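You operate a simulated robot arm through the tools that you are given. There is no shell and no other tool. Be economical: measure what you need, move in short steps, check, and stop when the job is done.

You are at the controls of a simulated two-armed robot. One attempt, no reset.

Task
Close the cart drawer. Put the ribbed panel on the top of the feed stand. Turn the turns knob to 4. Open the marker drawer, put the green marker on the top of the bead table away in the inside of the marker drawer and shut the drawer again. Put the thick blue block on the top of the bead table away on the top of the feed stand. Take the orange panel on the top of the bead table and put it away on the top of the blue bench. Take the thin blue block and leave it on the top of the coil table. The order is free. Set down upright: thick blue block, orange panel.

The check looks at the end state, three seconds after you hand in, the way a careful person would. Anything else that was tipped, shoved, dropped, spilled or broken makes it a failure.

Robot
Two 7-joint arms with fingered hands on one trunk, on a base that drives. Base frame: it is fixed to the floor where the robot stands at the start and does not move with it; the origin is under the middle of the robot, x ahead of it, y to its left, z up. Lengths are in m, angles in degrees, forces in N, time in s.
The left shoulder is at the start at [0.038, 0.092, 1.123], the right one opposite. With the tool pointing down near the work surface each hand reaches from about 0.1 to 0.42 m from the robot's upright axis, wherever it stands, measured 20 degrees to its own side. Places, roughly: cart drawer [0.5, 0.1, 0.5]; green marker [3.5, 8.25, 0.75]; inside of the marker drawer [-0.9, -0.5, 0.5]; marker drawer [-0.8, -0.4, 0.6]; orange panel (4x10x8 cm) [3.3, 8, 0.8]; ribbed panel (12x8x6 cm) [0.5, 0.5, 0.6]; thick blue block [3.5, 8.25, 0.75]; thin blue block [3.75, 8, 0.75]; top of the blue bench [5, -1.5, 0.8]; top of the coil table [4.2, 4.6, 0.8]; top of the feed stand [3.4, -0.2, 0.8]; turns knob [-0.9, 1.7, 0.9]. Payload 2.1 kg a hand.
The TCP of each hand is the grasp point between the finger pads, 0.02 m short of the fingertips. In the tool frame z runs along the fingers and y along their closing line. Largest opening 0.068 m; the body of the gripper starts 0.023 m behind the TCP. The gripper is a hand of 5 fingers: y runs from the thumb to the fingers, the wrist lies at [-0.01, -0.079, -0.131] in the tool frame.
Orientation is that of the tool frame in the base frame, as a unit quaternion [x, y, z, w]. With the fingers straight down and the wrist toward the robot, the tool's x, y and z point along [0, 1, 0], [1, 0, 0] and [0, 0, -1] of the base frame.

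Tools
- The arms move only by the tool apply_moves. It takes "left_motion", "right_motion" or both (then of equal length, played together; a hand with none holds still); each is a list of rows, each a list of 6 numbers: the shift along the base's x, y, z in units of 400 mm (1.0 is 400 mm), then the turn, a rotation vector about the base's x, y, z in units of 90 degrees (1.0 is 90 degrees). In form: [[dx, dy, dz, ax, ay, az], ...]. A call has 1 to 12 rows; each row is the pose to reach, as a shift and turn from the pose commanded when the call began. A call with a number of a shift or a turn outside -1 to 1 is refused whole. Rows are played at 5 a second. More than 0.05 m and 8.6 degrees between two rows, and nothing of the call is played. Where a pose cannot be reached the arm comes as near as it can. A force on the tool above 40 N (or 10 N above the force at the start of the call, whichever is more), or a blocked arm, ends the call early, and 0.2 s more pass. In this call time passes only in rows, and 0.2 s behind the last. It gives the time, the measured TCP pose, the force on the tool (base axes), the opening and the grip force at its end, in the units of the frame above (readings bear some noise), with the torque about the TCP (base axes, N m) and any sound that the robot's microphone picked up.
- Cameras (640 x 400 px; columns grow to the right, rows downward): "scene" is now at [0.0851, -0.0189, 1.2328]; the picture's right is [-0.32, -0.95, 0.00], its down [-0.88, 0.30, -0.36] and it looks along [0.34, -0.12, -0.93] (base axes); focal length 214 px, centre (320, 200). "left" rides on the left gripper at [-0.054, -0.058, -0.072] in its tool frame; the picture's right is [-0.57, -0.39, 0.73], its down [0.73, -0.64, 0.23] and it looks along [0.38, 0.66, 0.65] (tool axes); focal length 226 px, centre (320, 200). "right" rides on the right gripper at [0.054, -0.058, -0.072] in its tool frame; the picture's right is [-0.57, 0.39, -0.73], its down [-0.73, -0.64, 0.23] and it looks along [-0.38, 0.66, 0.65] (tool axes); focal length 226 px, centre (320, 200). There is no depth. A picture from a camera that has moved, and an enlarged one, comes with that camera's place and axes in the base frame and with its lens.
- get_image(camera): a new picture of that camera. It takes no simulated time.
- lift_body(by): slides the trunk up (or, below 0, down) by that many m; the arms and the scene camera ride with it, the base frame stays. It gives what a move gives, with no picture.
- drive_base(legs): drives the robot by 1 to 6 legs, each [ahead, left, turn to the left] in m, m and degrees, along the robot's own axes; the way and the turn of a leg run together, so that a leg with both is an arc; at most 1.5 m and 180 degrees a leg. The arms and the cameras ride along, it lands a little off, and it stops where it bumps. It gives what a move gives.
- finger_targets(index, middle, ring, little, thumb_bend, thumb_turn, hand): sets how far each is bent, from 0 (flat) to 100 (curled in); at 30 the hand is open as for a grip, at 70 the pads meet at the TCP. One left out holds its place. A second passes; each finger stops where it meets its share of the squeeze, and holds until it gets a number again. It is the only way to open and close the hand. It gives what a move gives, with no picture; readings hold the bend of each and the force on index, middle, ring, little, thumb and palm. thumb_turn goes from beside the hand (0) to across from the fingers (100), as for a grip.
- head_to(pan, tilt): turns the head with the scene camera to pan (to the left, within 86 degrees either way) and tilt (down, from -29 to 69), counted from straight ahead of the robot. It gives what a move gives.
- inspect(camera, box): a new picture of the part [left, top, right, bottom] of that camera's present view, enlarged. It takes no simulated time.
- finish_job(): hands the job in; it is judged then, once.

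Work in short steps. Places have to be worked out from the pictures, the camera data and where the tool is seen: move nearer, look again, correct. Check each grasp and each placing, and mend what went wrong. You have 207 turns and 210 pictures in all, those below and enlarged ones among them. Open the grippers and draw the arms clear of the work before you hand the job in, unless the task says otherwise; then end with one line.

The tools are called after ">>>" by a JSON object that holds its "api" and its "payload". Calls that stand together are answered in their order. apply_moves: Moves the arms, as the interface text tells. Its arguments: {"type":"object","properties":{"left_motion":{"type":"array"},"right_motion":{"type":"array"}},"required":[]} The other tools are called the same way: lift_body (by) slides the trunk up or down; finger_targets (index, middle, ring, little, thumb_bend, thumb_turn, hand) moves the fingers one by one; drive_base (legs) drives the base; head_to (pan, tilt) turns the head that bears the scene camera; get_image (camera) takes a picture; inspect (camera, box) takes an enlarged picture of a part of a camera's view; finish_job () hands the job in.

At the start:

```text
clock: 0.0
left_tcp_pos: [0.2151, 0.2627, 0.8936]
left_tool_rot: [0.707, 0.707, 0.0, 0.001]
left_wrist_force: [0.4, -0.2, -0.6]
left_moment: [-0.02, 0.02, 0.01]
left_finger_gap: 0.0679
left_grip_force: 0.0
left_shape: jaw
left_bend: [30.0, 30.0, 30.0, 30.0, 30.0, 98.0]
left_finger forces: [0.0, 0.1, 0.0, 0.1, 0.0, 0.0]
right_tcp_pos: [0.2489, 0.0489, 0.8595]
right_tool_rot: [0.707, 0.707, 0.0, 0.0]
right_wrist_force: [-0.1, 0.3, -0.2]
right_moment: [0.02, -0.02, -0.02]
right_finger_gap: 0.0679
right_grip_force: 0.1
right_shape: jaw
right_bend: [30.0, 30.0, 30.0, 30.0, 30.0, 98.0]
right_finger forces: [0.1, 0.0, 0.0, 0.0, 0.0, 0.0]
trunk travel left (down, up): [-0.364, 0.54]
robot x, y, heading: [0.0008, 0.0012, -0.2]
head pan, tilt: [-18.7, 68.8]
```

scene: 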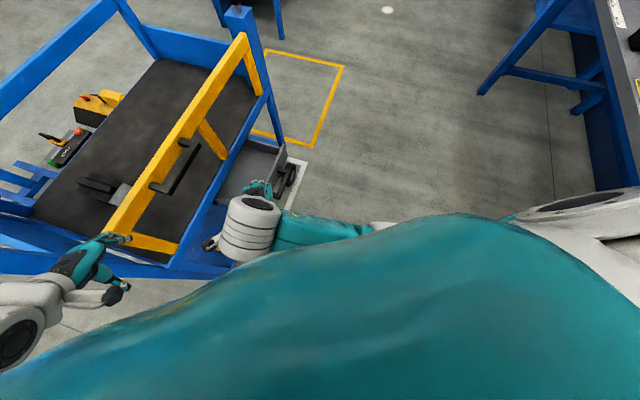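
right: 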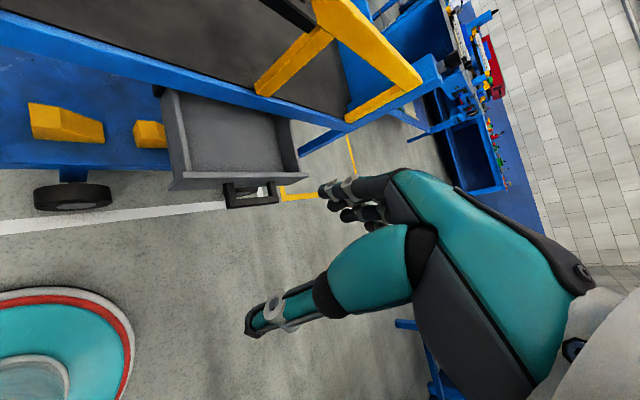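
left: 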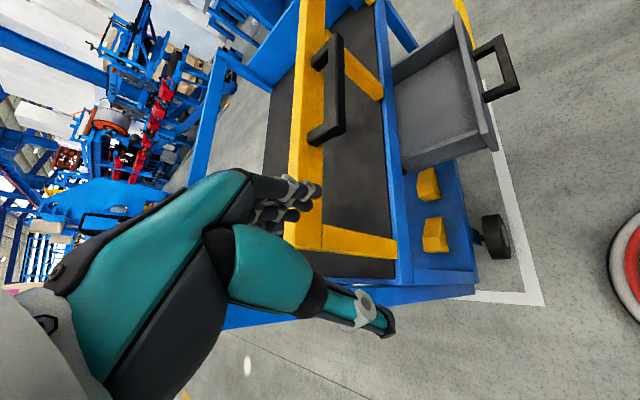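

I see the cart ahead with an open drawer. I look around with the head to map things.

>>> {"api": "head_to", "payload": {"pan": 30, "tilt": 45}}

>>> {"api": "get_image", "payload": {"camera": "scene"}}

>>> {"api": "head_to", "payload": {"pan": 0, "tilt": 10}}

>>> {"api": "get_image", "payload": {"camera": "scene"}}

```text
clock: 1.2
left_tcp_pos: [0.2147, 0.263, 0.8932]
left_tool_rot: [0.707, 0.707, 0.0, 0.0]
left_wrist_force: [-0.3, -0.4, -1.4]
left_moment: [-0.01, 0.01, 0.01]
left_finger_gap: 0.0676
left_grip_force: 0.0
left_shape: jaw
left_bend: [30.0, 30.0, 30.0, 30.0, 30.0, 98.0]
left_finger forces: [0.0, 0.0, 0.0, 0.0, 0.0, 0.1]
right_tcp_pos: [0.2488, 0.0488, 0.8607]
right_tool_rot: [0.707, 0.707, 0.0, 0.002]
right_wrist_force: [-1.6, 0.4, 0.0]
right_moment: [0.02, 0.0, 0.01]
right_finger_gap: 0.0677
right_grip_force: 0.1
right_shape: jaw
right_bend: [30.0, 30.0, 30.0, 30.0, 30.0, 98.0]
right_finger forces: [0.1, 0.0, 0.0, 0.1, 0.1, 0.1]
trunk travel left (down, up): [-0.364, 0.54]
robot x, y, heading: [0.0016, -0.0, 0.1]
head pan, tilt: [30.0, 45.0]
```

```text
206 pictures are left
camera scene: at [0.1026, 0.0396, 1.2616], right [0.5, -0.87, 0.0], down [-0.61, -0.35, -0.71], along [0.61, 0.35, -0.71], focal length 214 px, centre (320, 200)
```

scene: 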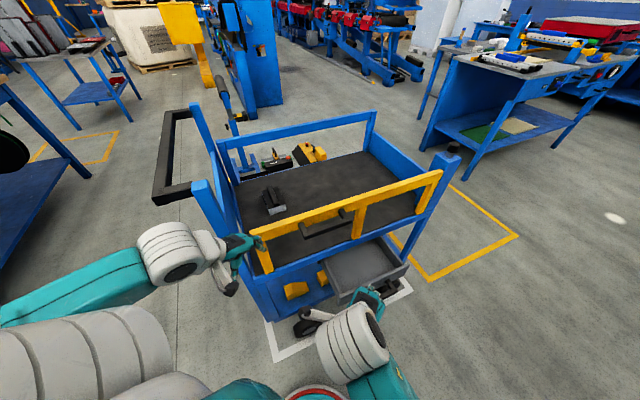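

```text
clock: 2.2
left_tcp_pos: [0.2155, 0.2625, 0.893]
left_tool_rot: [0.708, 0.707, -0.001, 0.0]
left_wrist_force: [0.2, -0.4, -0.5]
left_moment: [0.01, -0.03, 0.02]
left_finger_gap: 0.0679
left_grip_force: 0.0
left_shape: jaw
left_bend: [30.0, 30.0, 30.0, 30.0, 30.0, 98.0]
left_finger forces: [0.1, 0.0, 0.0, 0.0, 0.0, 0.0]
right_tcp_pos: [0.2482, 0.0477, 0.86]
right_tool_rot: [0.707, 0.707, -0.001, 0.0]
right_wrist_force: [0.9, -0.3, 0.5]
right_moment: [-0.02, -0.01, -0.01]
right_finger_gap: 0.0678
right_grip_force: 0.0
right_shape: jaw
right_bend: [30.0, 30.0, 30.0, 30.0, 30.0, 98.0]
right_finger forces: [0.1, 0.0, 0.0, 0.1, 0.0, 0.0]
trunk travel left (down, up): [-0.364, 0.54]
robot x, y, heading: [0.003, -0.0025, 0.2]
head pan, tilt: [0.0, 10.0]
```

```text
205 pictures are left
camera scene: at [0.1252, -0.0009, 1.3165], right [0.0, -1.0, 0.0], down [-0.17, 0.0, -0.98], along [0.98, 0.0, -0.17], focal length 214 px, centre (320, 200)
```

scene: 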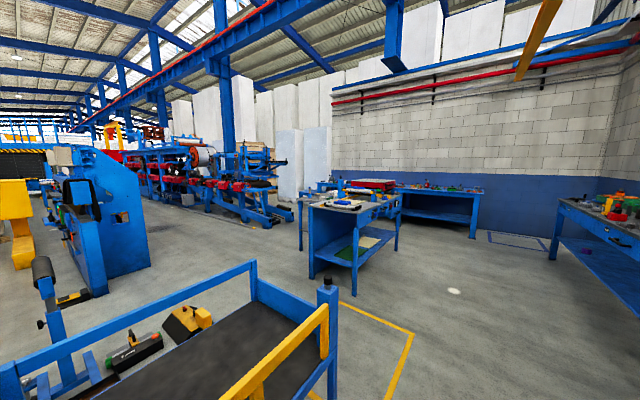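

I zoom on the cart to see the ribbed panel and the drawer.

>>> {"api": "head_to", "payload": {"pan": 35, "tilt": 55}}

>>> {"api": "inspect", "payload": {"camera": "scene", "box": [160, 60, 480, 260]}}

>>> {"api": "inspect", "payload": {"camera": "scene", "box": [240, 60, 400, 160]}}

>>> {"api": "inspect", "payload": {"camera": "left", "box": [240, 0, 540, 300]}}

```text
clock: 3.3
left_tcp_pos: [0.2154, 0.2621, 0.8931]
left_tool_rot: [0.707, 0.707, 0.0, 0.0]
left_wrist_force: [-0.2, -0.2, -0.3]
left_moment: [-0.03, -0.02, 0.02]
left_finger_gap: 0.0677
left_grip_force: 0.1
left_shape: jaw
left_bend: [30.0, 30.0, 30.0, 30.0, 30.0, 98.0]
left_finger forces: [0.1, 0.1, 0.0, 0.0, 0.0, 0.0]
right_tcp_pos: [0.247, 0.049, 0.8602]
right_tool_rot: [0.707, 0.707, 0.0, 0.002]
right_wrist_force: [0.0, 0.9, 0.6]
right_moment: [0.0, -0.01, -0.01]
right_finger_gap: 0.0674
right_grip_force: 0.1
right_shape: jaw
right_bend: [30.0, 30.0, 30.0, 30.0, 30.0, 98.0]
right_finger forces: [0.1, 0.0, 0.0, 0.0, 0.0, 0.0]
trunk travel left (down, up): [-0.364, 0.54]
robot x, y, heading: [0.0021, 0.0018, -0.0]
head pan, tilt: [35.0, 55.0]
```

```text
2.00 times, centred on (320, 160) of scene
camera zoom: at [0.0913, 0.0404, 1.2483], right [0.57, -0.82, 0.0], down [-0.67, -0.47, -0.57], along [0.47, 0.33, -0.82], focal length 429 px, centre (320, 280)
```

zoom: 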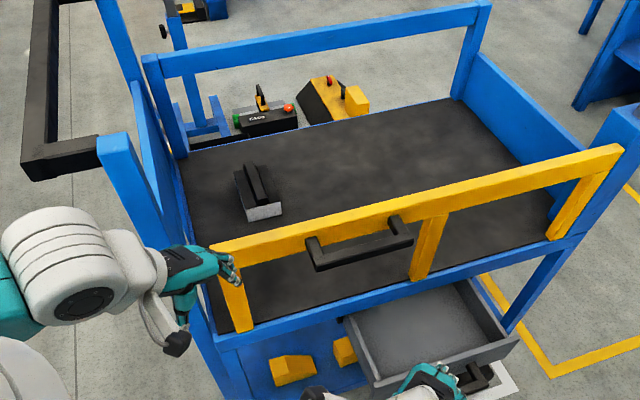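

```text
4.00 times, centred on (320, 110) of scene
camera zoom: at [0.0913, 0.0404, 1.2483], right [0.57, -0.82, 0.0], down [-0.67, -0.47, -0.57], along [0.47, 0.33, -0.82], focal length 858 px, centre (320, 560)
```

zoom: 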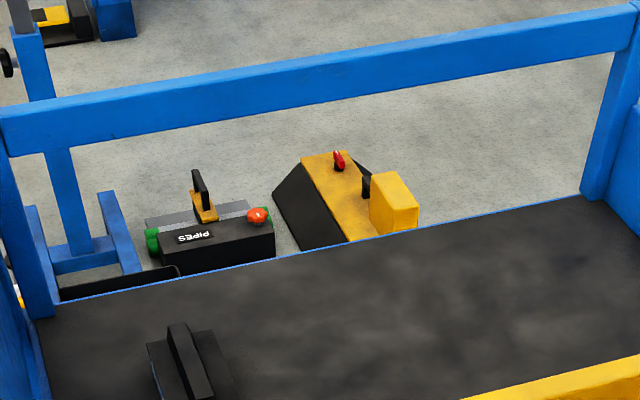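

```text
1.33 times, centred on (390, 150) of left
camera zoom: at [0.1567, 0.2084, 0.9645], right [-0.39, -0.57, -0.73], down [-0.64, 0.73, -0.23], along [0.66, 0.38, -0.65], focal length 301 px, centre (227, 267)
```

zoom: 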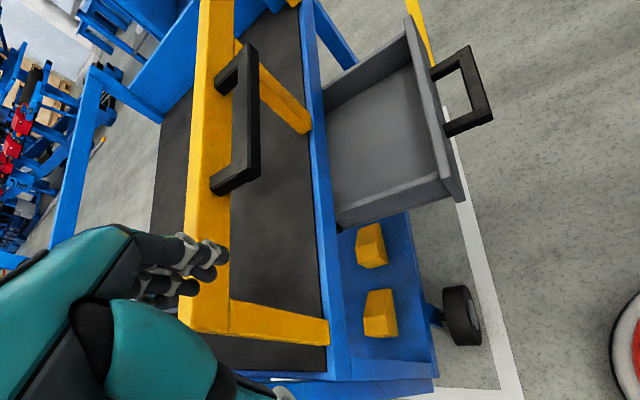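

The cart stands diagonally; its front normal points about 55° left of my heading and my base radius seems about 0.2 m. I turn 55° in place to face it, then look again.

>>> {"api": "drive_base", "payload": {"legs": [[0, 0, 55]]}}

>>> {"api": "head_to", "payload": {"pan": -30, "tilt": 55}}

>>> {"api": "get_image", "payload": {"camera": "scene"}}

>>> {"api": "get_image", "payload": {"camera": "right"}}

```text
clock: 6.1
left_tcp_pos: [-0.0872, 0.3275, 0.8924]
left_tool_rot: [0.308, 0.952, -0.001, 0.001]
left_wrist_force: [-0.3, -0.4, -0.3]
left_moment: [0.02, 0.0, 0.04]
left_finger_gap: 0.0677
left_grip_force: 0.0
left_shape: jaw
left_bend: [30.0, 30.0, 30.0, 30.0, 30.0, 98.0]
left_finger forces: [0.1, 0.0, 0.0, 0.0, 0.1, 0.0]
right_tcp_pos: [0.1058, 0.2293, 0.86]
right_tool_rot: [0.308, 0.951, 0.0, 0.001]
right_wrist_force: [0.2, -0.5, -0.5]
right_moment: [0.0, 0.01, 0.0]
right_finger_gap: 0.0676
right_grip_force: 0.0
right_shape: jaw
right_bend: [30.0, 30.0, 30.0, 30.0, 30.0, 98.0]
right_finger forces: [0.1, 0.1, 0.0, 0.1, 0.1, 0.0]
trunk travel left (down, up): [-0.364, 0.54]
robot x, y, heading: [0.0003, -0.0001, 54.0]
head pan, tilt: [35.0, 55.0]
```

```text
clock: 7.5
left_tcp_pos: [-0.0868, 0.3294, 0.8919]
left_tool_rot: [0.308, 0.951, 0.0, 0.0]
left_wrist_force: [0.0, 0.0, -0.2]
left_moment: [-0.01, 0.0, -0.02]
left_finger_gap: 0.0678
left_grip_force: 0.0
left_shape: jaw
left_bend: [30.0, 30.0, 30.0, 30.0, 30.0, 98.0]
left_finger forces: [0.0, 0.0, 0.0, 0.1, 0.0, 0.0]
right_tcp_pos: [0.1056, 0.2298, 0.8596]
right_tool_rot: [0.307, 0.952, 0.0, 0.001]
right_wrist_force: [-0.3, 0.5, 0.1]
right_moment: [0.05, 0.03, -0.01]
right_finger_gap: 0.0679
right_grip_force: 0.0
right_shape: jaw
right_bend: [30.0, 30.0, 30.0, 30.0, 30.0, 98.0]
right_finger forces: [0.1, 0.1, 0.0, 0.0, 0.1, 0.0]
trunk travel left (down, up): [-0.364, 0.54]
robot x, y, heading: [0.0028, 0.003, 54.4]
head pan, tilt: [-30.0, 55.0]
```

```text
201 pictures are left
camera scene: at [0.0837, 0.0561, 1.2483], right [0.41, -0.91, 0.0], down [-0.75, -0.34, -0.57], along [0.52, 0.23, -0.82], focal length 214 px, centre (320, 200)
```

scene: 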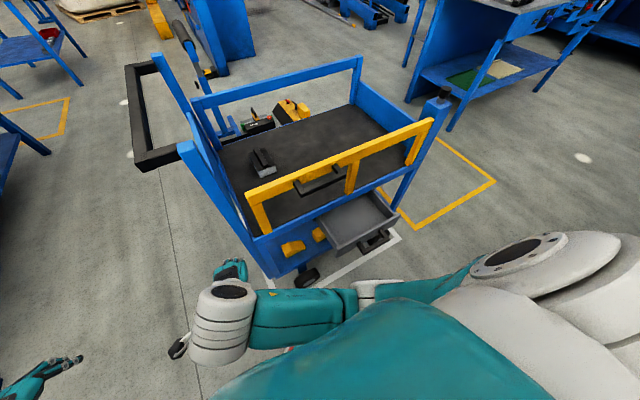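

```text
200 pictures are left
camera right: at [0.0274, 0.2138, 0.9319], right [0.69, -0.02, 0.73], down [0.22, -0.95, -0.23], along [0.69, 0.32, -0.65], focal length 226 px, centre (320, 200)
```

right: 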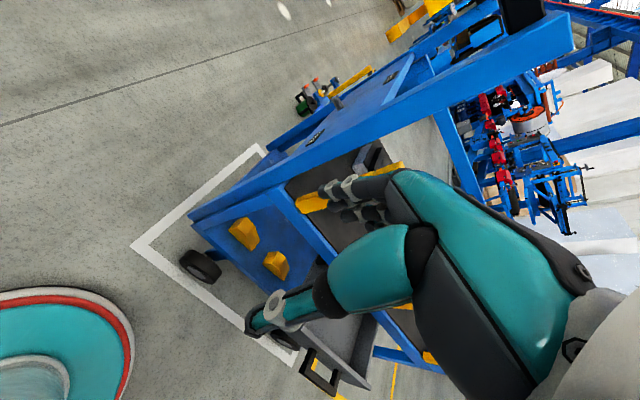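

The cart front normal is at about 53°, drawer front about n=0.31, lateral -0.36 from me, top at z≈0.53. I shift right and slightly back, then look.

>>> {"api": "drive_base", "payload": {"legs": [[-0.1, -0.3, -1]]}}

>>> {"api": "head_to", "payload": {"pan": -10, "tilt": 60}}

>>> {"api": "get_image", "payload": {"camera": "scene"}}

>>> {"api": "get_image", "payload": {"camera": "left"}}

```text
clock: 9.6
left_tcp_pos: [0.1076, 0.0666, 0.8934]
left_tool_rot: [0.315, 0.949, 0.0, 0.0]
left_wrist_force: [-0.6, -1.2, 0.2]
left_moment: [-0.02, 0.01, 0.02]
left_finger_gap: 0.0678
left_grip_force: 0.1
left_shape: jaw
left_bend: [30.0, 30.0, 30.0, 30.0, 30.0, 98.0]
left_finger forces: [0.1, 0.0, 0.0, 0.1, 0.1, 0.0]
right_tcp_pos: [0.2996, -0.037, 0.8589]
right_tool_rot: [0.316, 0.949, 0.0, 0.001]
right_wrist_force: [-0.7, 0.2, 0.5]
right_moment: [0.03, 0.0, 0.03]
right_finger_gap: 0.0677
right_grip_force: 0.1
right_shape: jaw
right_bend: [30.0, 30.0, 30.0, 30.0, 30.0, 98.0]
right_finger forces: [0.1, 0.0, 0.0, 0.1, 0.0, 0.0]
trunk travel left (down, up): [-0.364, 0.54]
robot x, y, heading: [0.1881, -0.2613, 53.3]
head pan, tilt: [-30.0, 55.0]
```

```text
clock: 10.5
left_tcp_pos: [0.1083, 0.0666, 0.8932]
left_tool_rot: [0.315, 0.949, 0.001, 0.0]
left_wrist_force: [0.3, 0.0, -0.3]
left_moment: [0.01, 0.02, 0.0]
left_finger_gap: 0.0678
left_grip_force: 0.1
left_shape: jaw
left_bend: [30.0, 30.0, 30.0, 30.0, 30.0, 98.0]
left_finger forces: [0.1, 0.0, 0.0, 0.0, 0.0, 0.0]
right_tcp_pos: [0.2997, -0.0373, 0.8589]
right_tool_rot: [0.316, 0.949, -0.001, 0.001]
right_wrist_force: [-0.3, 0.1, -0.5]
right_moment: [-0.02, 0.01, 0.0]
right_finger_gap: 0.0678
right_grip_force: 0.0
right_shape: jaw
right_bend: [30.0, 30.0, 30.0, 30.0, 30.0, 98.0]
right_finger forces: [0.1, 0.0, 0.0, 0.0, 0.0, 0.1]
trunk travel left (down, up): [-0.364, 0.54]
robot x, y, heading: [0.1884, -0.2633, 53.2]
head pan, tilt: [-10.0, 60.0]
```

```text
199 pictures are left
camera scene: at [0.2572, -0.1922, 1.2422], right [0.68, -0.73, 0.0], down [-0.63, -0.59, -0.5], along [0.37, 0.34, -0.87], focal length 214 px, centre (320, 200)
```

scene: 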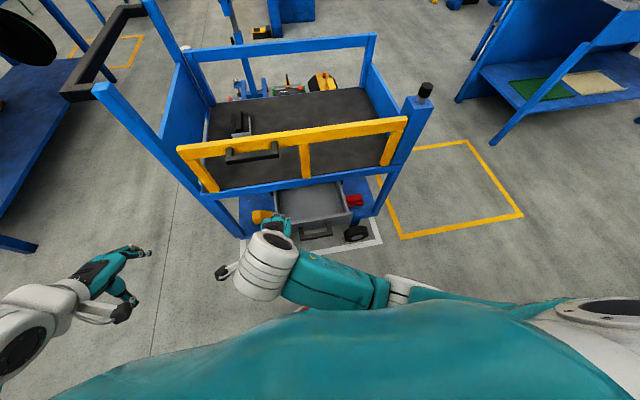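

```text
198 pictures are left
camera left: at [0.1169, -0.0137, 0.9645], right [0.22, -0.65, -0.73], down [-0.97, -0.07, -0.23], along [0.1, 0.76, -0.65], focal length 226 px, centre (320, 200)
```

left: 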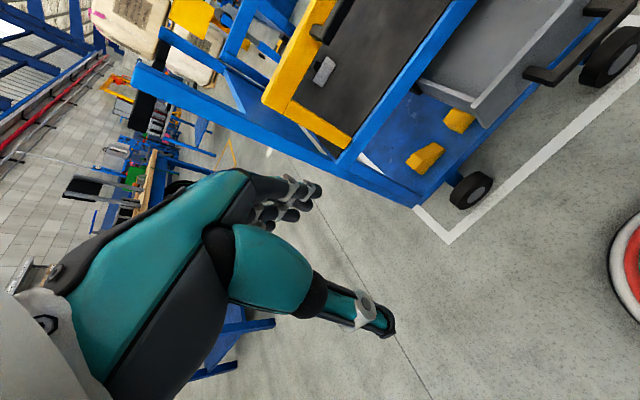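

Handle is near n≈0.28, l≈-0.36, z≈0.49. I shift the right hand to that lateral, then lower the trunk.

>>> {"api": "apply_moves", "payload": {"right_motion": [[0.08, -0.03, 0, 0, 0, 0], [0.16, -0.06, 0, 0, 0, 0], [0.245, -0.09, 0, 0, 0, 0]]}}

>>> {"api": "lift_body", "payload": {"by": -0.34}}

>>> {"api": "get_image", "payload": {"camera": "scene"}}

>>> {"api": "get_image", "payload": {"camera": "right"}}

```text
clock: 11.3
left_tcp_pos: [0.1086, 0.0666, 0.8926]
left_tool_rot: [0.315, 0.949, 0.001, 0.0]
left_wrist_force: [0.7, -0.7, 0.3]
left_moment: [0.0, -0.02, 0.01]
left_finger_gap: 0.0678
left_grip_force: 0.1
left_shape: jaw
left_bend: [30.0, 30.0, 30.0, 30.0, 30.0, 98.0]
left_finger forces: [0.1, 0.0, 0.1, 0.1, 0.0, 0.1]
right_tcp_pos: [0.3979, -0.0697, 0.86]
right_tool_rot: [0.315, 0.949, 0.0, 0.001]
right_wrist_force: [0.2, 0.0, -0.1]
right_moment: [0.02, -0.01, 0.03]
right_finger_gap: 0.0679
right_grip_force: 0.0
right_shape: jaw
right_bend: [30.0, 30.0, 30.0, 30.0, 30.0, 98.0]
right_finger forces: [0.0, 0.0, 0.0, 0.1, 0.0, 0.1]
trunk travel left (down, up): [-0.364, 0.54]
robot x, y, heading: [0.1901, -0.2624, 53.3]
head pan, tilt: [-10.0, 60.0]
```

```text
clock: 14.6
left_tcp_pos: [0.1045, 0.063, 0.5231]
left_tool_rot: [0.315, 0.945, -0.087, -0.028]
left_wrist_force: [0.9, 0.2, -0.2]
left_moment: [0.01, 0.0, 0.02]
left_finger_gap: 0.0675
left_grip_force: 0.0
left_shape: jaw
left_bend: [30.0, 30.0, 30.0, 30.0, 30.0, 98.0]
left_finger forces: [0.0, 0.0, 0.1, 0.0, 0.0, 0.0]
right_tcp_pos: [0.3981, -0.0718, 0.5187]
right_tool_rot: [0.316, 0.949, 0.0, 0.001]
right_wrist_force: [-0.5, -0.2, -0.3]
right_moment: [0.0, 0.02, -0.02]
right_finger_gap: 0.0678
right_grip_force: 0.0
right_shape: jaw
right_bend: [30.0, 30.0, 30.0, 30.0, 30.0, 98.0]
right_finger forces: [0.1, 0.0, 0.1, 0.0, 0.0, 0.1]
trunk travel left (down, up): [-0.024, 0.88]
robot x, y, heading: [0.1883, -0.2645, 53.2]
head pan, tilt: [-10.0, 60.0]
```

```text
197 pictures are left
camera scene: at [0.3008, -0.1339, 0.8958], right [0.68, -0.73, 0.0], down [-0.63, -0.59, -0.5], along [0.36, 0.34, -0.87], focal length 214 px, centre (320, 200)
```

scene: 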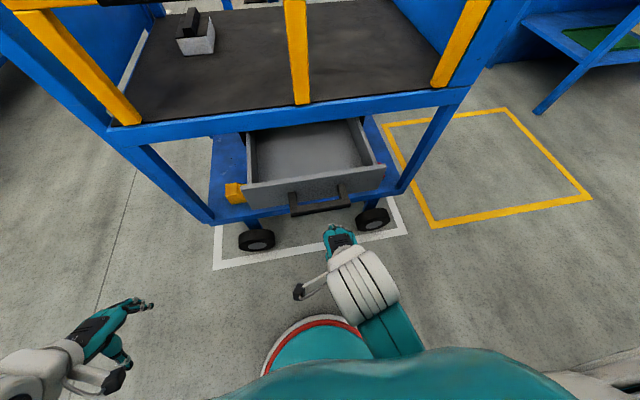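

```text
196 pictures are left
camera right: at [0.3191, -0.0867, 0.592], right [0.68, -0.03, 0.73], down [0.2, -0.95, -0.23], along [0.7, 0.31, -0.65], focal length 226 px, centre (320, 200)
```

right: 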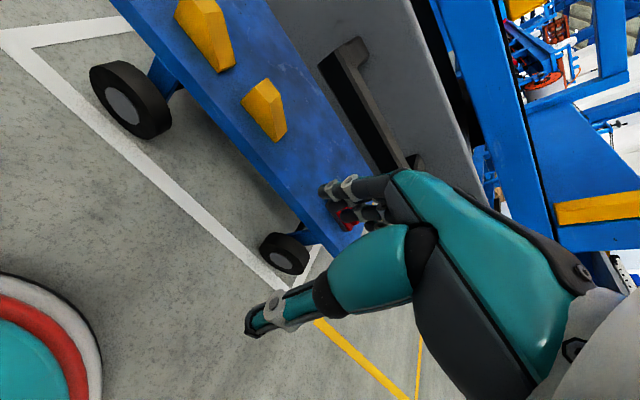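

Hand is aligned with the handle, about 0.09 m short. I drive 0.07 m ahead, then push with the arm.

>>> {"api": "drive_base", "payload": {"legs": [[0.07, 0, 0]]}}

>>> {"api": "apply_moves", "payload": {"right_motion": [[0.045, 0.06, 0, 0, 0, 0], [0.09, 0.12, 0, 0, 0, 0], [0.135, 0.18, 0, 0, 0, 0], [0.18, 0.24, 0, 0, 0, 0]]}}

>>> {"api": "get_image", "payload": {"camera": "scene"}}

```text
clock: 15.6
left_tcp_pos: [0.1468, 0.119, 0.5226]
left_tool_rot: [0.315, 0.945, -0.086, -0.027]
left_wrist_force: [0.6, 0.1, -0.2]
left_moment: [-0.02, 0.01, 0.02]
left_finger_gap: 0.0679
left_grip_force: 0.0
left_shape: jaw
left_bend: [30.0, 30.0, 30.0, 30.0, 30.0, 98.0]
left_finger forces: [0.0, 0.1, 0.0, 0.0, 0.0, 0.1]
right_tcp_pos: [0.4396, -0.0169, 0.5194]
right_tool_rot: [0.316, 0.949, 0.0, 0.0]
right_wrist_force: [0.6, 0.3, 0.4]
right_moment: [-0.01, -0.01, -0.01]
right_finger_gap: 0.0675
right_grip_force: 0.0
right_shape: jaw
right_bend: [30.0, 30.0, 30.0, 30.0, 30.0, 98.0]
right_finger forces: [0.0, 0.1, 0.0, 0.1, 0.1, 0.0]
trunk travel left (down, up): [-0.024, 0.88]
robot x, y, heading: [0.2302, -0.2089, 52.9]
head pan, tilt: [-10.0, 60.0]
```

```text
clock: 16.7
left_tcp_pos: [0.1462, 0.1164, 0.5231]
left_tool_rot: [0.316, 0.945, -0.085, -0.027]
left_wrist_force: [-0.6, -0.3, -0.2]
left_moment: [-0.03, -0.02, -0.01]
left_finger_gap: 0.0675
left_grip_force: 0.0
left_shape: jaw
left_bend: [30.0, 30.0, 30.0, 30.0, 30.0, 98.0]
left_finger forces: [0.0, 0.0, 0.0, 0.0, 0.1, 0.1]
right_tcp_pos: [0.5084, 0.0756, 0.5206]
right_tool_rot: [0.315, 0.949, -0.004, -0.001]
right_wrist_force: [-21.3, -28.5, 8.4]
right_moment: [0.44, -0.42, -0.42]
right_finger_gap: 0.0546
right_grip_force: 0.1
right_shape: jaw
right_bend: [31.0, 52.0, 40.0, 33.0, 30.0, 98.0]
right_finger forces: [0.5, 22.3, 9.9, 2.4, 0.1, 0.1]
trunk travel left (down, up): [-0.024, 0.88]
robot x, y, heading: [0.2333, -0.2043, 53.0]
head pan, tilt: [-10.0, 60.0]
stopped in row 4 (right hand): the force on the tool passed its limit at 50 N (the readings are from after the stop); the commanded pose is now the measured one
```

```text
195 pictures are left
camera scene: at [0.3412, -0.0803, 0.8964], right [0.68, -0.73, 0.0], down [-0.63, -0.59, -0.5], along [0.37, 0.34, -0.86], focal length 214 px, centre (320, 200)
```

scene: 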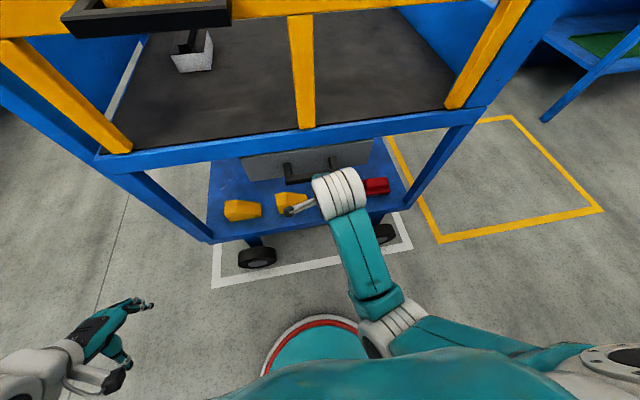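

The drawer moved in and force rose sharply, maybe at the end stop. I zoom to check.

>>> {"api": "inspect", "payload": {"camera": "scene", "box": [220, 100, 420, 225]}}

>>> {"api": "get_image", "payload": {"camera": "left"}}

>>> {"api": "get_image", "payload": {"camera": "right"}}

```text
3.20 times, centred on (320, 162) of scene
camera zoom: at [0.3412, -0.0803, 0.8964], right [0.68, -0.73, 0.0], down [-0.63, -0.59, -0.5], along [0.37, 0.34, -0.86], focal length 686 px, centre (320, 320)
```

zoom: 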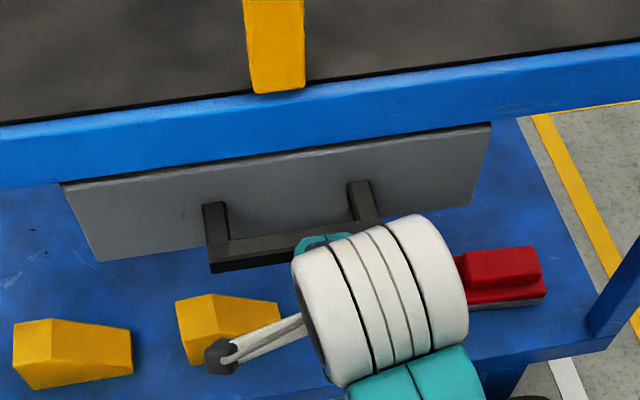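

```text
193 pictures are left
camera left: at [0.1628, 0.0485, 0.6045], right [0.15, -0.75, -0.65], down [-0.99, -0.1, -0.11], along [0.02, 0.66, -0.75], focal length 226 px, centre (320, 200)
```

left: 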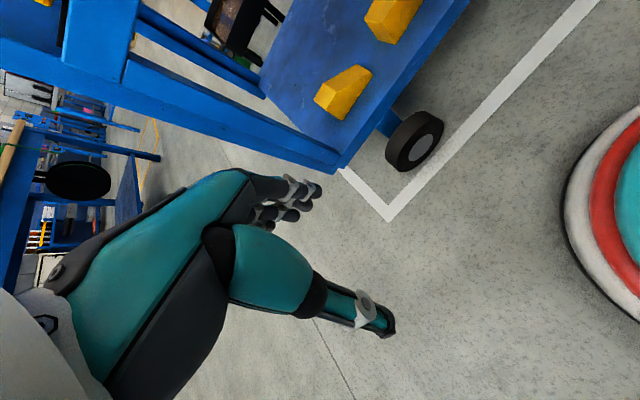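

```text
192 pictures are left
camera right: at [0.4298, 0.0608, 0.5941], right [0.69, -0.02, 0.72], down [0.2, -0.95, -0.22], along [0.7, 0.3, -0.65], focal length 226 px, centre (320, 200)
```

right: 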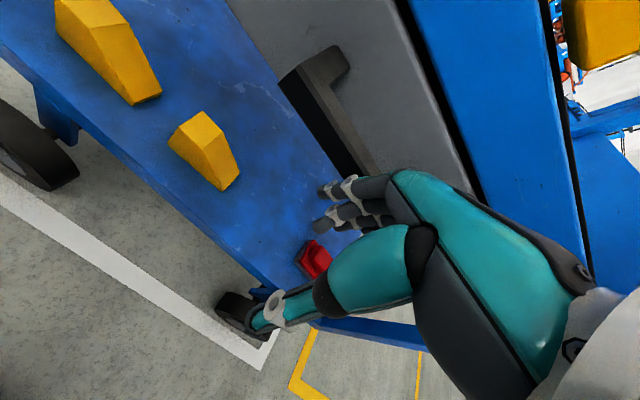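

It looks nearly flush. I push a little more to see whether it is at the stop.

>>> {"api": "apply_moves", "payload": {"right_motion": [[-0.03, -0.04, 0, 0, 0, 0], [0.0, 0.0, 0, 0, 0, 0], [0.02, 0.026, 0, 0, 0, 0], [0.04, 0.053, 0, 0, 0, 0]]}}

>>> {"api": "inspect", "payload": {"camera": "scene", "box": [220, 100, 420, 225]}}

```text
clock: 17.4
left_tcp_pos: [0.1463, 0.1174, 0.5237]
left_tool_rot: [0.316, 0.945, -0.085, -0.028]
left_wrist_force: [-0.2, -0.1, 0.2]
left_moment: [0.0, 0.03, 0.0]
left_finger_gap: 0.0679
left_grip_force: 0.1
left_shape: jaw
left_bend: [30.0, 30.0, 30.0, 30.0, 30.0, 98.0]
left_finger forces: [0.0, 0.0, 0.0, 0.0, 0.1, 0.1]
right_tcp_pos: [0.5092, 0.0765, 0.5203]
right_tool_rot: [0.317, 0.949, -0.007, -0.002]
right_wrist_force: [-22.7, -30.6, 9.3]
right_moment: [0.47, -0.47, -0.52]
right_finger_gap: 0.0537
right_grip_force: 0.1
right_shape: jaw
right_bend: [31.0, 54.0, 42.0, 33.0, 30.0, 98.0]
right_finger forces: [1.1, 22.5, 11.7, 2.9, 0.0, 0.0]
trunk travel left (down, up): [-0.024, 0.88]
robot x, y, heading: [0.2289, -0.21, 53.0]
head pan, tilt: [-10.0, 60.0]
stopped in row 3 (right hand): the force on the tool passed its limit at 59 N (the readings are from after the stop); the commanded pose is now the measured one
```

```text
3.20 times, centred on (320, 162) of scene
camera zoom: at [0.341, -0.0808, 0.8964], right [0.68, -0.73, 0.0], down [-0.63, -0.59, -0.5], along [0.37, 0.34, -0.86], focal length 686 px, centre (320, 320)
```

zoom: 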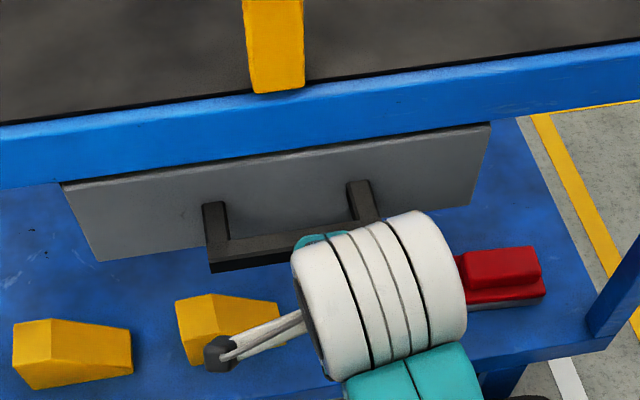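

The drawer held at its stop under ~60 N: closed. I back off and raise the trunk to survey the cart tray from above.

>>> {"api": "drive_base", "payload": {"legs": [[-0.15, 0.1, 0]]}}

>>> {"api": "lift_body", "payload": {"by": 0.6}}

>>> {"api": "head_to", "payload": {"pan": 5, "tilt": 50}}

>>> {"api": "get_image", "payload": {"camera": "scene"}}

>>> {"api": "inspect", "payload": {"camera": "scene", "box": [220, 80, 420, 205]}}

```text
clock: 18.9
left_tcp_pos: [-0.0195, 0.0599, 0.5218]
left_tool_rot: [0.317, 0.944, -0.086, -0.028]
left_wrist_force: [1.2, 0.0, -0.3]
left_moment: [0.0, 0.0, 0.01]
left_finger_gap: 0.0677
left_grip_force: 0.1
left_shape: jaw
left_bend: [30.0, 30.0, 30.0, 30.0, 30.0, 98.0]
left_finger forces: [0.0, 0.0, 0.1, 0.1, 0.0, 0.1]
right_tcp_pos: [0.3434, 0.0181, 0.5209]
right_tool_rot: [0.318, 0.948, -0.006, -0.002]
right_wrist_force: [-0.6, 0.1, -0.9]
right_moment: [-0.02, 0.02, 0.03]
right_finger_gap: 0.0679
right_grip_force: 0.0
right_shape: jaw
right_bend: [30.0, 30.0, 30.0, 30.0, 30.0, 98.0]
right_finger forces: [0.1, 0.0, 0.0, 0.0, 0.0, 0.0]
trunk travel left (down, up): [-0.024, 0.88]
robot x, y, heading: [0.0652, -0.2673, 53.0]
head pan, tilt: [-10.0, 60.0]
```

```text
refused: 0.6 is not a number from -0.4 to 0.4
```

```text
clock: 19.6
left_tcp_pos: [-0.0186, 0.0606, 0.5224]
left_tool_rot: [0.318, 0.944, -0.085, -0.027]
left_wrist_force: [0.4, -0.1, 0.1]
left_moment: [0.03, 0.01, 0.0]
left_finger_gap: 0.0678
left_grip_force: 0.1
left_shape: jaw
left_bend: [30.0, 30.0, 30.0, 30.0, 30.0, 98.0]
left_finger forces: [0.0, 0.0, 0.0, 0.0, 0.0, 0.1]
right_tcp_pos: [0.3441, 0.0178, 0.5208]
right_tool_rot: [0.318, 0.948, -0.005, -0.002]
right_wrist_force: [-0.5, 0.0, 0.3]
right_moment: [0.01, -0.03, -0.04]
right_finger_gap: 0.0676
right_grip_force: 0.1
right_shape: jaw
right_bend: [30.0, 30.0, 30.0, 30.0, 30.0, 98.0]
right_finger forces: [0.1, 0.1, 0.1, 0.0, 0.0, 0.2]
trunk travel left (down, up): [-0.024, 0.88]
robot x, y, heading: [0.0658, -0.2712, 52.8]
head pan, tilt: [5.0, 50.0]
```

```text
190 pictures are left
camera scene: at [0.1674, -0.1171, 0.9083], right [0.85, -0.53, 0.0], down [-0.41, -0.65, -0.64], along [0.34, 0.54, -0.77], focal length 214 px, centre (320, 200)
```

scene: 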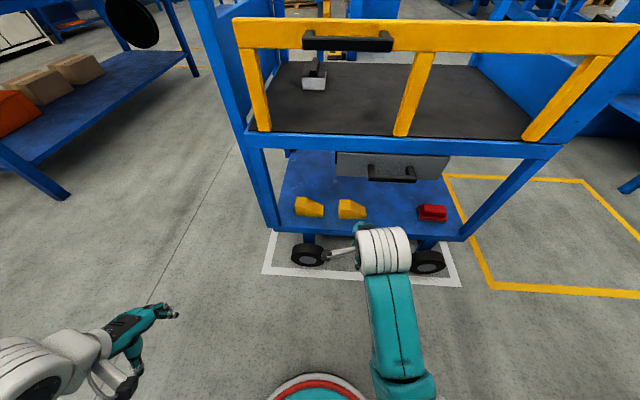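

```text
3.20 times, centred on (320, 142) of scene
camera zoom: at [0.1674, -0.1171, 0.9083], right [0.85, -0.53, 0.0], down [-0.41, -0.65, -0.64], along [0.34, 0.54, -0.77], focal length 686 px, centre (320, 384)
```

zoom: 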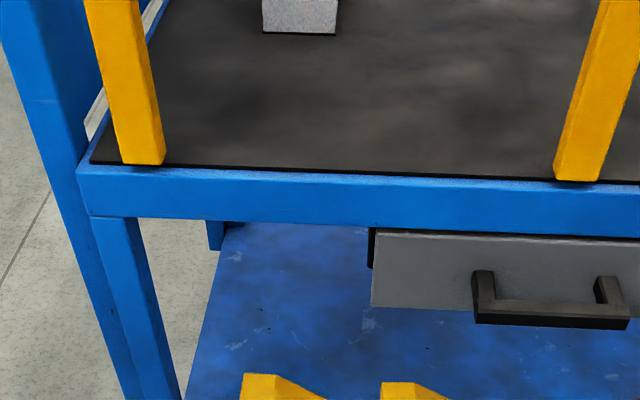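

Useful: there's a window under the yellow rail (z≈0.61–0.79), wide enough to reach the ribbed panel at about n=0.69–0.81, l=-0.128. I zoom on the panel.

>>> {"api": "inspect", "payload": {"camera": "scene", "box": [270, 40, 366, 100]}}

>>> {"api": "lift_body", "payload": {"by": 0.35}}

>>> {"api": "inspect", "payload": {"camera": "scene", "box": [230, 100, 390, 200]}}

```text
6.67 times, centred on (318, 70) of scene
camera zoom: at [0.1674, -0.1171, 0.9083], right [0.85, -0.53, 0.0], down [-0.41, -0.65, -0.64], along [0.34, 0.54, -0.77], focal length 1430 px, centre (333, 1067)
```

zoom: 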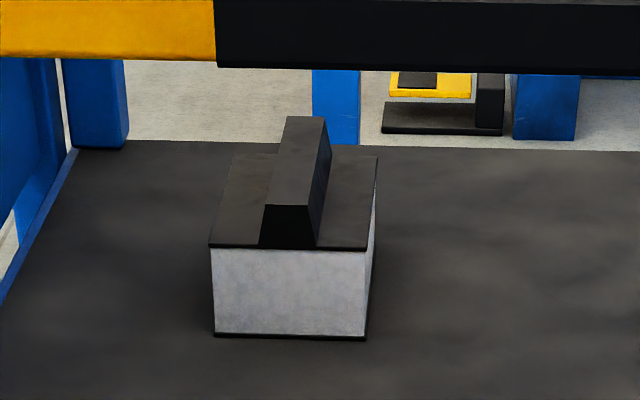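

```text
clock: 23.1
left_tcp_pos: [-0.0185, 0.0606, 0.8713]
left_tool_rot: [0.318, 0.944, -0.087, -0.028]
left_wrist_force: [-0.3, 0.6, 1.1]
left_moment: [-0.02, -0.01, 0.03]
left_finger_gap: 0.068
left_grip_force: 0.0
left_shape: jaw
left_bend: [30.0, 30.0, 30.0, 30.0, 30.0, 98.0]
left_finger forces: [0.0, 0.1, 0.0, 0.1, 0.0, 0.1]
right_tcp_pos: [0.344, 0.0169, 0.8715]
right_tool_rot: [0.318, 0.948, -0.006, -0.002]
right_wrist_force: [-0.5, -0.1, 0.2]
right_moment: [0.02, 0.02, 0.0]
right_finger_gap: 0.0677
right_grip_force: 0.0
right_shape: jaw
right_bend: [30.0, 30.0, 30.0, 30.0, 30.0, 98.0]
right_finger forces: [0.0, 0.0, 0.0, 0.0, 0.0, 0.0]
trunk travel left (down, up): [-0.374, 0.53]
robot x, y, heading: [0.0619, -0.266, 52.8]
head pan, tilt: [5.0, 50.0]
```

```text
4.00 times, centred on (310, 150) of scene
camera zoom: at [0.1225, -0.176, 1.2648], right [0.85, -0.53, 0.0], down [-0.41, -0.65, -0.64], along [0.34, 0.54, -0.77], focal length 858 px, centre (360, 400)
```

zoom: 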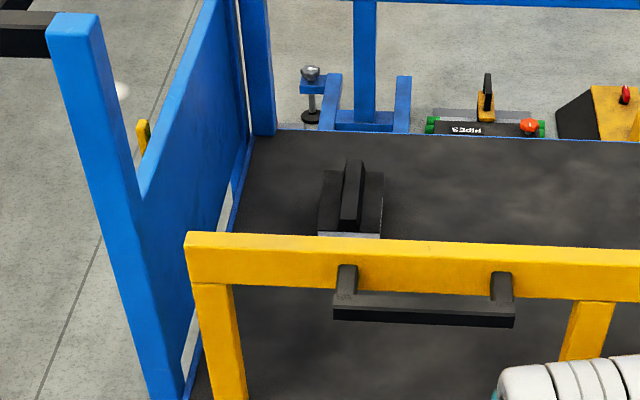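

I want the left hand palm-right, pointing forward-down at 45°, to reach through the window onto the rib. First I test that orientation in free space.

>>> {"api": "apply_moves", "payload": {"left_motion": [[0.028, 0.02, 0, 0.006, -0.046, 0.079], [0.057, 0.041, 0, 0.0125, -0.091, 0.157], [0.085, 0.061, 0, 0.019, -0.137, 0.236], [0.114, 0.081, 0, 0.025, -0.183, 0.314], [0.142, 0.102, 0, 0.031, -0.228, 0.393], [0.171, 0.122, 0, 0.0375, -0.274, 0.4715], [0.2, 0.142, 0, 0.044, -0.32, 0.55], [0.228, 0.163, 0, 0.05, -0.365, 0.629], [0.256, 0.183, 0, 0.056, -0.411, 0.707], [0.285, 0.203, 0, 0.0625, -0.457, 0.786], [0.313, 0.224, 0, 0.069, -0.502, 0.864], [0.342, 0.244, 0, 0.075, -0.548, 0.943]]}}

>>> {"api": "get_image", "payload": {"camera": "scene"}}

>>> {"api": "get_image", "payload": {"camera": "left"}}

```text
clock: 25.6
left_tcp_pos: [0.0599, 0.1841, 0.8885]
left_tool_rot: [-0.315, 0.884, 0.17, 0.301]
left_wrist_force: [-1.0, -0.5, -0.7]
left_moment: [0.05, -0.02, 0.0]
left_finger_gap: 0.0677
left_grip_force: 0.0
left_shape: jaw
left_bend: [30.0, 30.0, 30.0, 30.0, 30.0, 98.0]
left_finger forces: [0.1, 0.1, 0.0, 0.0, 0.0, 0.0]
right_tcp_pos: [0.343, 0.0174, 0.8704]
right_tool_rot: [0.318, 0.948, -0.006, -0.001]
right_wrist_force: [0.2, 0.2, 0.2]
right_moment: [-0.02, 0.0, 0.0]
right_finger_gap: 0.0678
right_grip_force: 0.2
right_shape: jaw
right_bend: [30.0, 30.0, 30.0, 30.0, 30.0, 98.0]
right_finger forces: [0.1, 0.0, 0.0, 0.0, 0.0, 0.0]
trunk travel left (down, up): [-0.374, 0.53]
robot x, y, heading: [0.061, -0.2648, 52.8]
head pan, tilt: [5.0, 50.0]
stopped in row 12 (left hand): the arm was blocked; the commanded pose is now the measured one
```

```text
186 pictures are left
camera scene: at [0.1225, -0.1762, 1.2648], right [0.85, -0.53, 0.0], down [-0.41, -0.65, -0.64], along [0.34, 0.54, -0.77], focal length 214 px, centre (320, 200)
```

scene: 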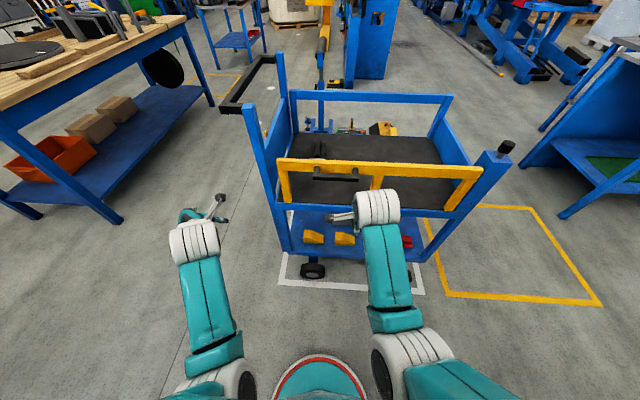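

```text
185 pictures are left
camera left: at [0.1018, 0.1312, 0.972], right [0.92, 0.32, -0.24], down [0.06, -0.7, -0.71], along [-0.4, 0.64, -0.66], focal length 226 px, centre (320, 200)
```

left: 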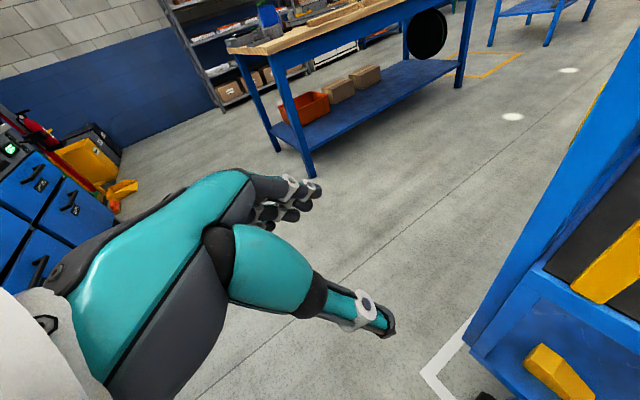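

The pose works near 50° tilt. I retract the right hand to the side (so it won't hit the cart), shift the base right, and lower the trunk.

>>> {"api": "apply_moves", "payload": {"right_motion": [[0.002, -0.11, 0, 0, 0, 0], [0.004, -0.22, 0, 0, 0, 0], [0.006, -0.33, 0, 0, 0, 0], [0.008, -0.44, 0, 0, 0, 0], [0.01, -0.55, 0, 0, 0, 0], [0.012, -0.66, 0, 0, 0, 0], [0.013, -0.77, 0, 0, 0, 0], [0.015, -0.88, 0, 0, 0, 0]]}}

>>> {"api": "drive_base", "payload": {"legs": [[0.0, -0.19, 0]]}}

>>> {"api": "lift_body", "payload": {"by": -0.24}}

>>> {"api": "get_image", "payload": {"camera": "left"}}

>>> {"api": "get_image", "payload": {"camera": "scene"}}

```text
clock: 27.4
left_tcp_pos: [0.0608, 0.1851, 0.8877]
left_tool_rot: [-0.315, 0.885, 0.168, 0.3]
left_wrist_force: [0.8, 0.4, 0.1]
left_moment: [-0.01, -0.04, 0.03]
left_finger_gap: 0.0678
left_grip_force: 0.0
left_shape: jaw
left_bend: [30.0, 30.0, 30.0, 30.0, 30.0, 98.0]
left_finger forces: [0.1, 0.0, 0.0, 0.0, 0.1, 0.1]
right_tcp_pos: [0.3506, -0.3331, 0.8725]
right_tool_rot: [0.317, 0.948, -0.004, -0.001]
right_wrist_force: [-0.2, 0.7, -0.9]
right_moment: [0.0, -0.01, 0.02]
right_finger_gap: 0.0677
right_grip_force: 0.1
right_shape: jaw
right_bend: [30.0, 30.0, 30.0, 30.0, 30.0, 98.0]
right_finger forces: [0.1, 0.0, 0.0, 0.1, 0.1, 0.0]
right hand out of reach, approached as far as the arm can: row 5, 6, 7
trunk travel left (down, up): [-0.374, 0.53]
robot x, y, heading: [0.0662, -0.2685, 52.7]
head pan, tilt: [5.0, 50.0]
```

```text
clock: 28.9
left_tcp_pos: [0.2091, 0.0724, 0.8884]
left_tool_rot: [-0.315, 0.885, 0.169, 0.299]
left_wrist_force: [-0.4, -0.6, 0.1]
left_moment: [-0.02, -0.01, -0.01]
left_finger_gap: 0.0678
left_grip_force: 0.1
left_shape: jaw
left_bend: [30.0, 30.0, 30.0, 30.0, 30.0, 98.0]
left_finger forces: [0.0, 0.0, 0.1, 0.0, 0.0, 0.0]
right_tcp_pos: [0.5004, -0.4456, 0.8719]
right_tool_rot: [0.318, 0.948, -0.006, -0.002]
right_wrist_force: [-0.2, 0.2, 0.3]
right_moment: [-0.02, -0.03, 0.01]
right_finger_gap: 0.0679
right_grip_force: 0.1
right_shape: jaw
right_bend: [30.0, 30.0, 30.0, 30.0, 30.0, 98.0]
right_finger forces: [0.0, 0.0, 0.0, 0.1, 0.0, 0.0]
trunk travel left (down, up): [-0.374, 0.53]
robot x, y, heading: [0.2109, -0.3839, 53.2]
head pan, tilt: [5.0, 50.0]
```

```text
clock: 31.4
left_tcp_pos: [0.191, 0.085, 0.6609]
left_tool_rot: [-0.302, 0.889, 0.205, 0.275]
left_wrist_force: [-0.5, -0.3, 0.5]
left_moment: [0.02, 0.02, -0.01]
left_finger_gap: 0.0678
left_grip_force: 0.1
left_shape: jaw
left_bend: [30.0, 30.0, 30.0, 30.0, 30.0, 98.0]
left_finger forces: [0.0, 0.0, 0.0, 0.0, 0.0, 0.0]
right_tcp_pos: [0.4997, -0.4471, 0.6316]
right_tool_rot: [0.317, 0.949, -0.006, -0.002]
right_wrist_force: [-0.1, 0.6, -0.4]
right_moment: [-0.02, 0.0, -0.04]
right_finger_gap: 0.0674
right_grip_force: 0.0
right_shape: jaw
right_bend: [30.0, 30.0, 30.0, 30.0, 30.0, 98.0]
right_finger forces: [0.0, 0.0, 0.0, 0.0, 0.1, 0.0]
trunk travel left (down, up): [-0.134, 0.77]
robot x, y, heading: [0.2123, -0.3803, 52.9]
head pan, tilt: [5.0, 50.0]
```

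```text
184 pictures are left
camera left: at [0.2388, 0.0267, 0.7382], right [0.9, 0.34, -0.28], down [0.01, -0.66, -0.75], along [-0.45, 0.67, -0.59], focal length 226 px, centre (320, 200)
```

left: 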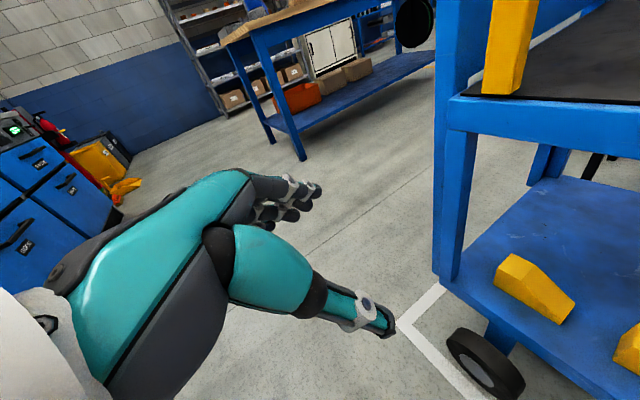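

```text
183 pictures are left
camera scene: at [0.2988, -0.2545, 1.0217], right [0.85, -0.53, 0.0], down [-0.41, -0.65, -0.64], along [0.34, 0.54, -0.77], focal length 214 px, centre (320, 200)
```

scene: 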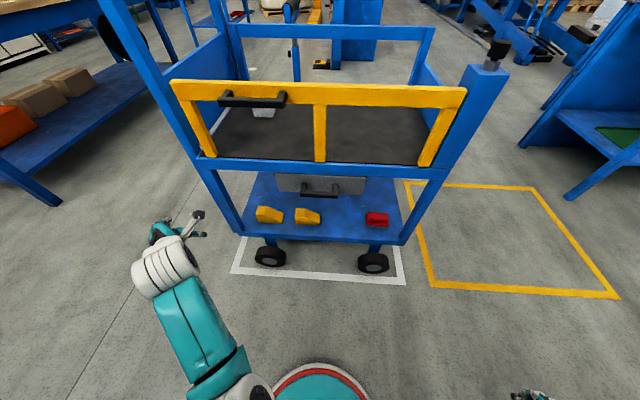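

Hand is at tray height left of the gate's left foot line. I level the grip axis, reduce tilt to ~35°, and curl ring and little fingers away.

>>> {"api": "apply_moves", "payload": {"left_motion": [[0.013, -0.01, 0.012, 0.0115, -0.054, 0.027], [0.026, -0.02, 0.025, 0.023, -0.108, 0.055], [0.039, -0.03, 0.037, 0.0345, -0.161, 0.082], [0.052, -0.039, 0.05, 0.046, -0.215, 0.11]]}}

>>> {"api": "finger_targets", "payload": {"hand": "left", "ring": 100, "little": 100}}

>>> {"api": "get_image", "payload": {"camera": "left"}}

```text
clock: 32.5
left_tcp_pos: [0.2317, 0.09, 0.7237]
left_tool_rot: [-0.364, 0.764, 0.237, 0.478]
left_wrist_force: [0.2, 0.0, -0.4]
left_moment: [0.01, -0.02, -0.02]
left_finger_gap: 0.0681
left_grip_force: 0.1
left_shape: jaw
left_bend: [30.0, 30.0, 30.0, 30.0, 30.0, 98.0]
left_finger forces: [0.1, 0.0, 0.1, 0.1, 0.0, 0.0]
right_tcp_pos: [0.4997, -0.4465, 0.6306]
right_tool_rot: [0.316, 0.949, -0.006, -0.002]
right_wrist_force: [-0.6, -0.2, 0.2]
right_moment: [0.01, -0.02, 0.02]
right_finger_gap: 0.0677
right_grip_force: 0.0
right_shape: jaw
right_bend: [30.0, 30.0, 30.0, 30.0, 30.0, 98.0]
right_finger forces: [0.0, 0.0, 0.0, 0.0, 0.1, 0.0]
trunk travel left (down, up): [-0.134, 0.77]
robot x, y, heading: [0.214, -0.3833, 52.7]
head pan, tilt: [5.0, 50.0]
stopped in row 4 (left hand): the arm was blocked; the commanded pose is now the measured one
```

```text
clock: 33.5
left_tcp_pos: [0.2308, 0.0906, 0.7237]
left_tool_rot: [-0.363, 0.764, 0.236, 0.478]
left_wrist_force: [0.6, -0.1, -0.3]
left_moment: [0.0, 0.04, 0.02]
left_finger_gap: 0.0624
left_grip_force: 0.0
left_shape: fingers
left_bend: [30.0, 30.0, 100.0, 100.0, 30.0, 98.0]
left_finger forces: [0.1, 0.0, 0.0, 0.1, 0.0, 0.1]
right_tcp_pos: [0.5006, -0.4462, 0.6311]
right_tool_rot: [0.318, 0.948, -0.005, -0.003]
right_wrist_force: [0.2, -0.4, -0.4]
right_moment: [0.0, 0.01, 0.01]
right_finger_gap: 0.0679
right_grip_force: 0.1
right_shape: jaw
right_bend: [30.0, 30.0, 30.0, 30.0, 30.0, 98.0]
right_finger forces: [0.0, 0.0, 0.0, 0.0, 0.1, 0.0]
trunk travel left (down, up): [-0.134, 0.77]
robot x, y, heading: [0.214, -0.385, 52.8]
head pan, tilt: [5.0, 50.0]
```

```text
182 pictures are left
camera left: at [0.2527, 0.0204, 0.804], right [0.87, 0.46, 0.19], down [0.42, -0.48, -0.77], along [-0.26, 0.75, -0.61], focal length 226 px, centre (320, 200)
```

left: 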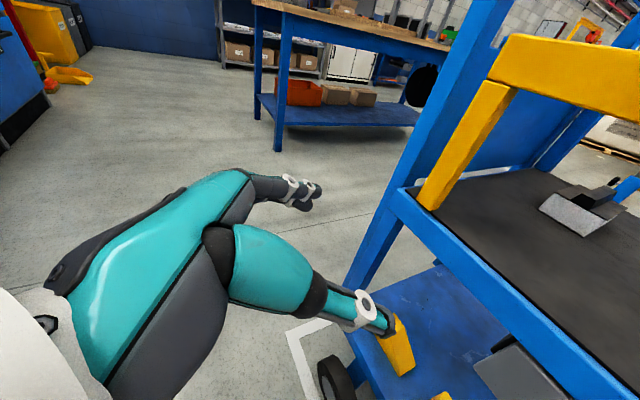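

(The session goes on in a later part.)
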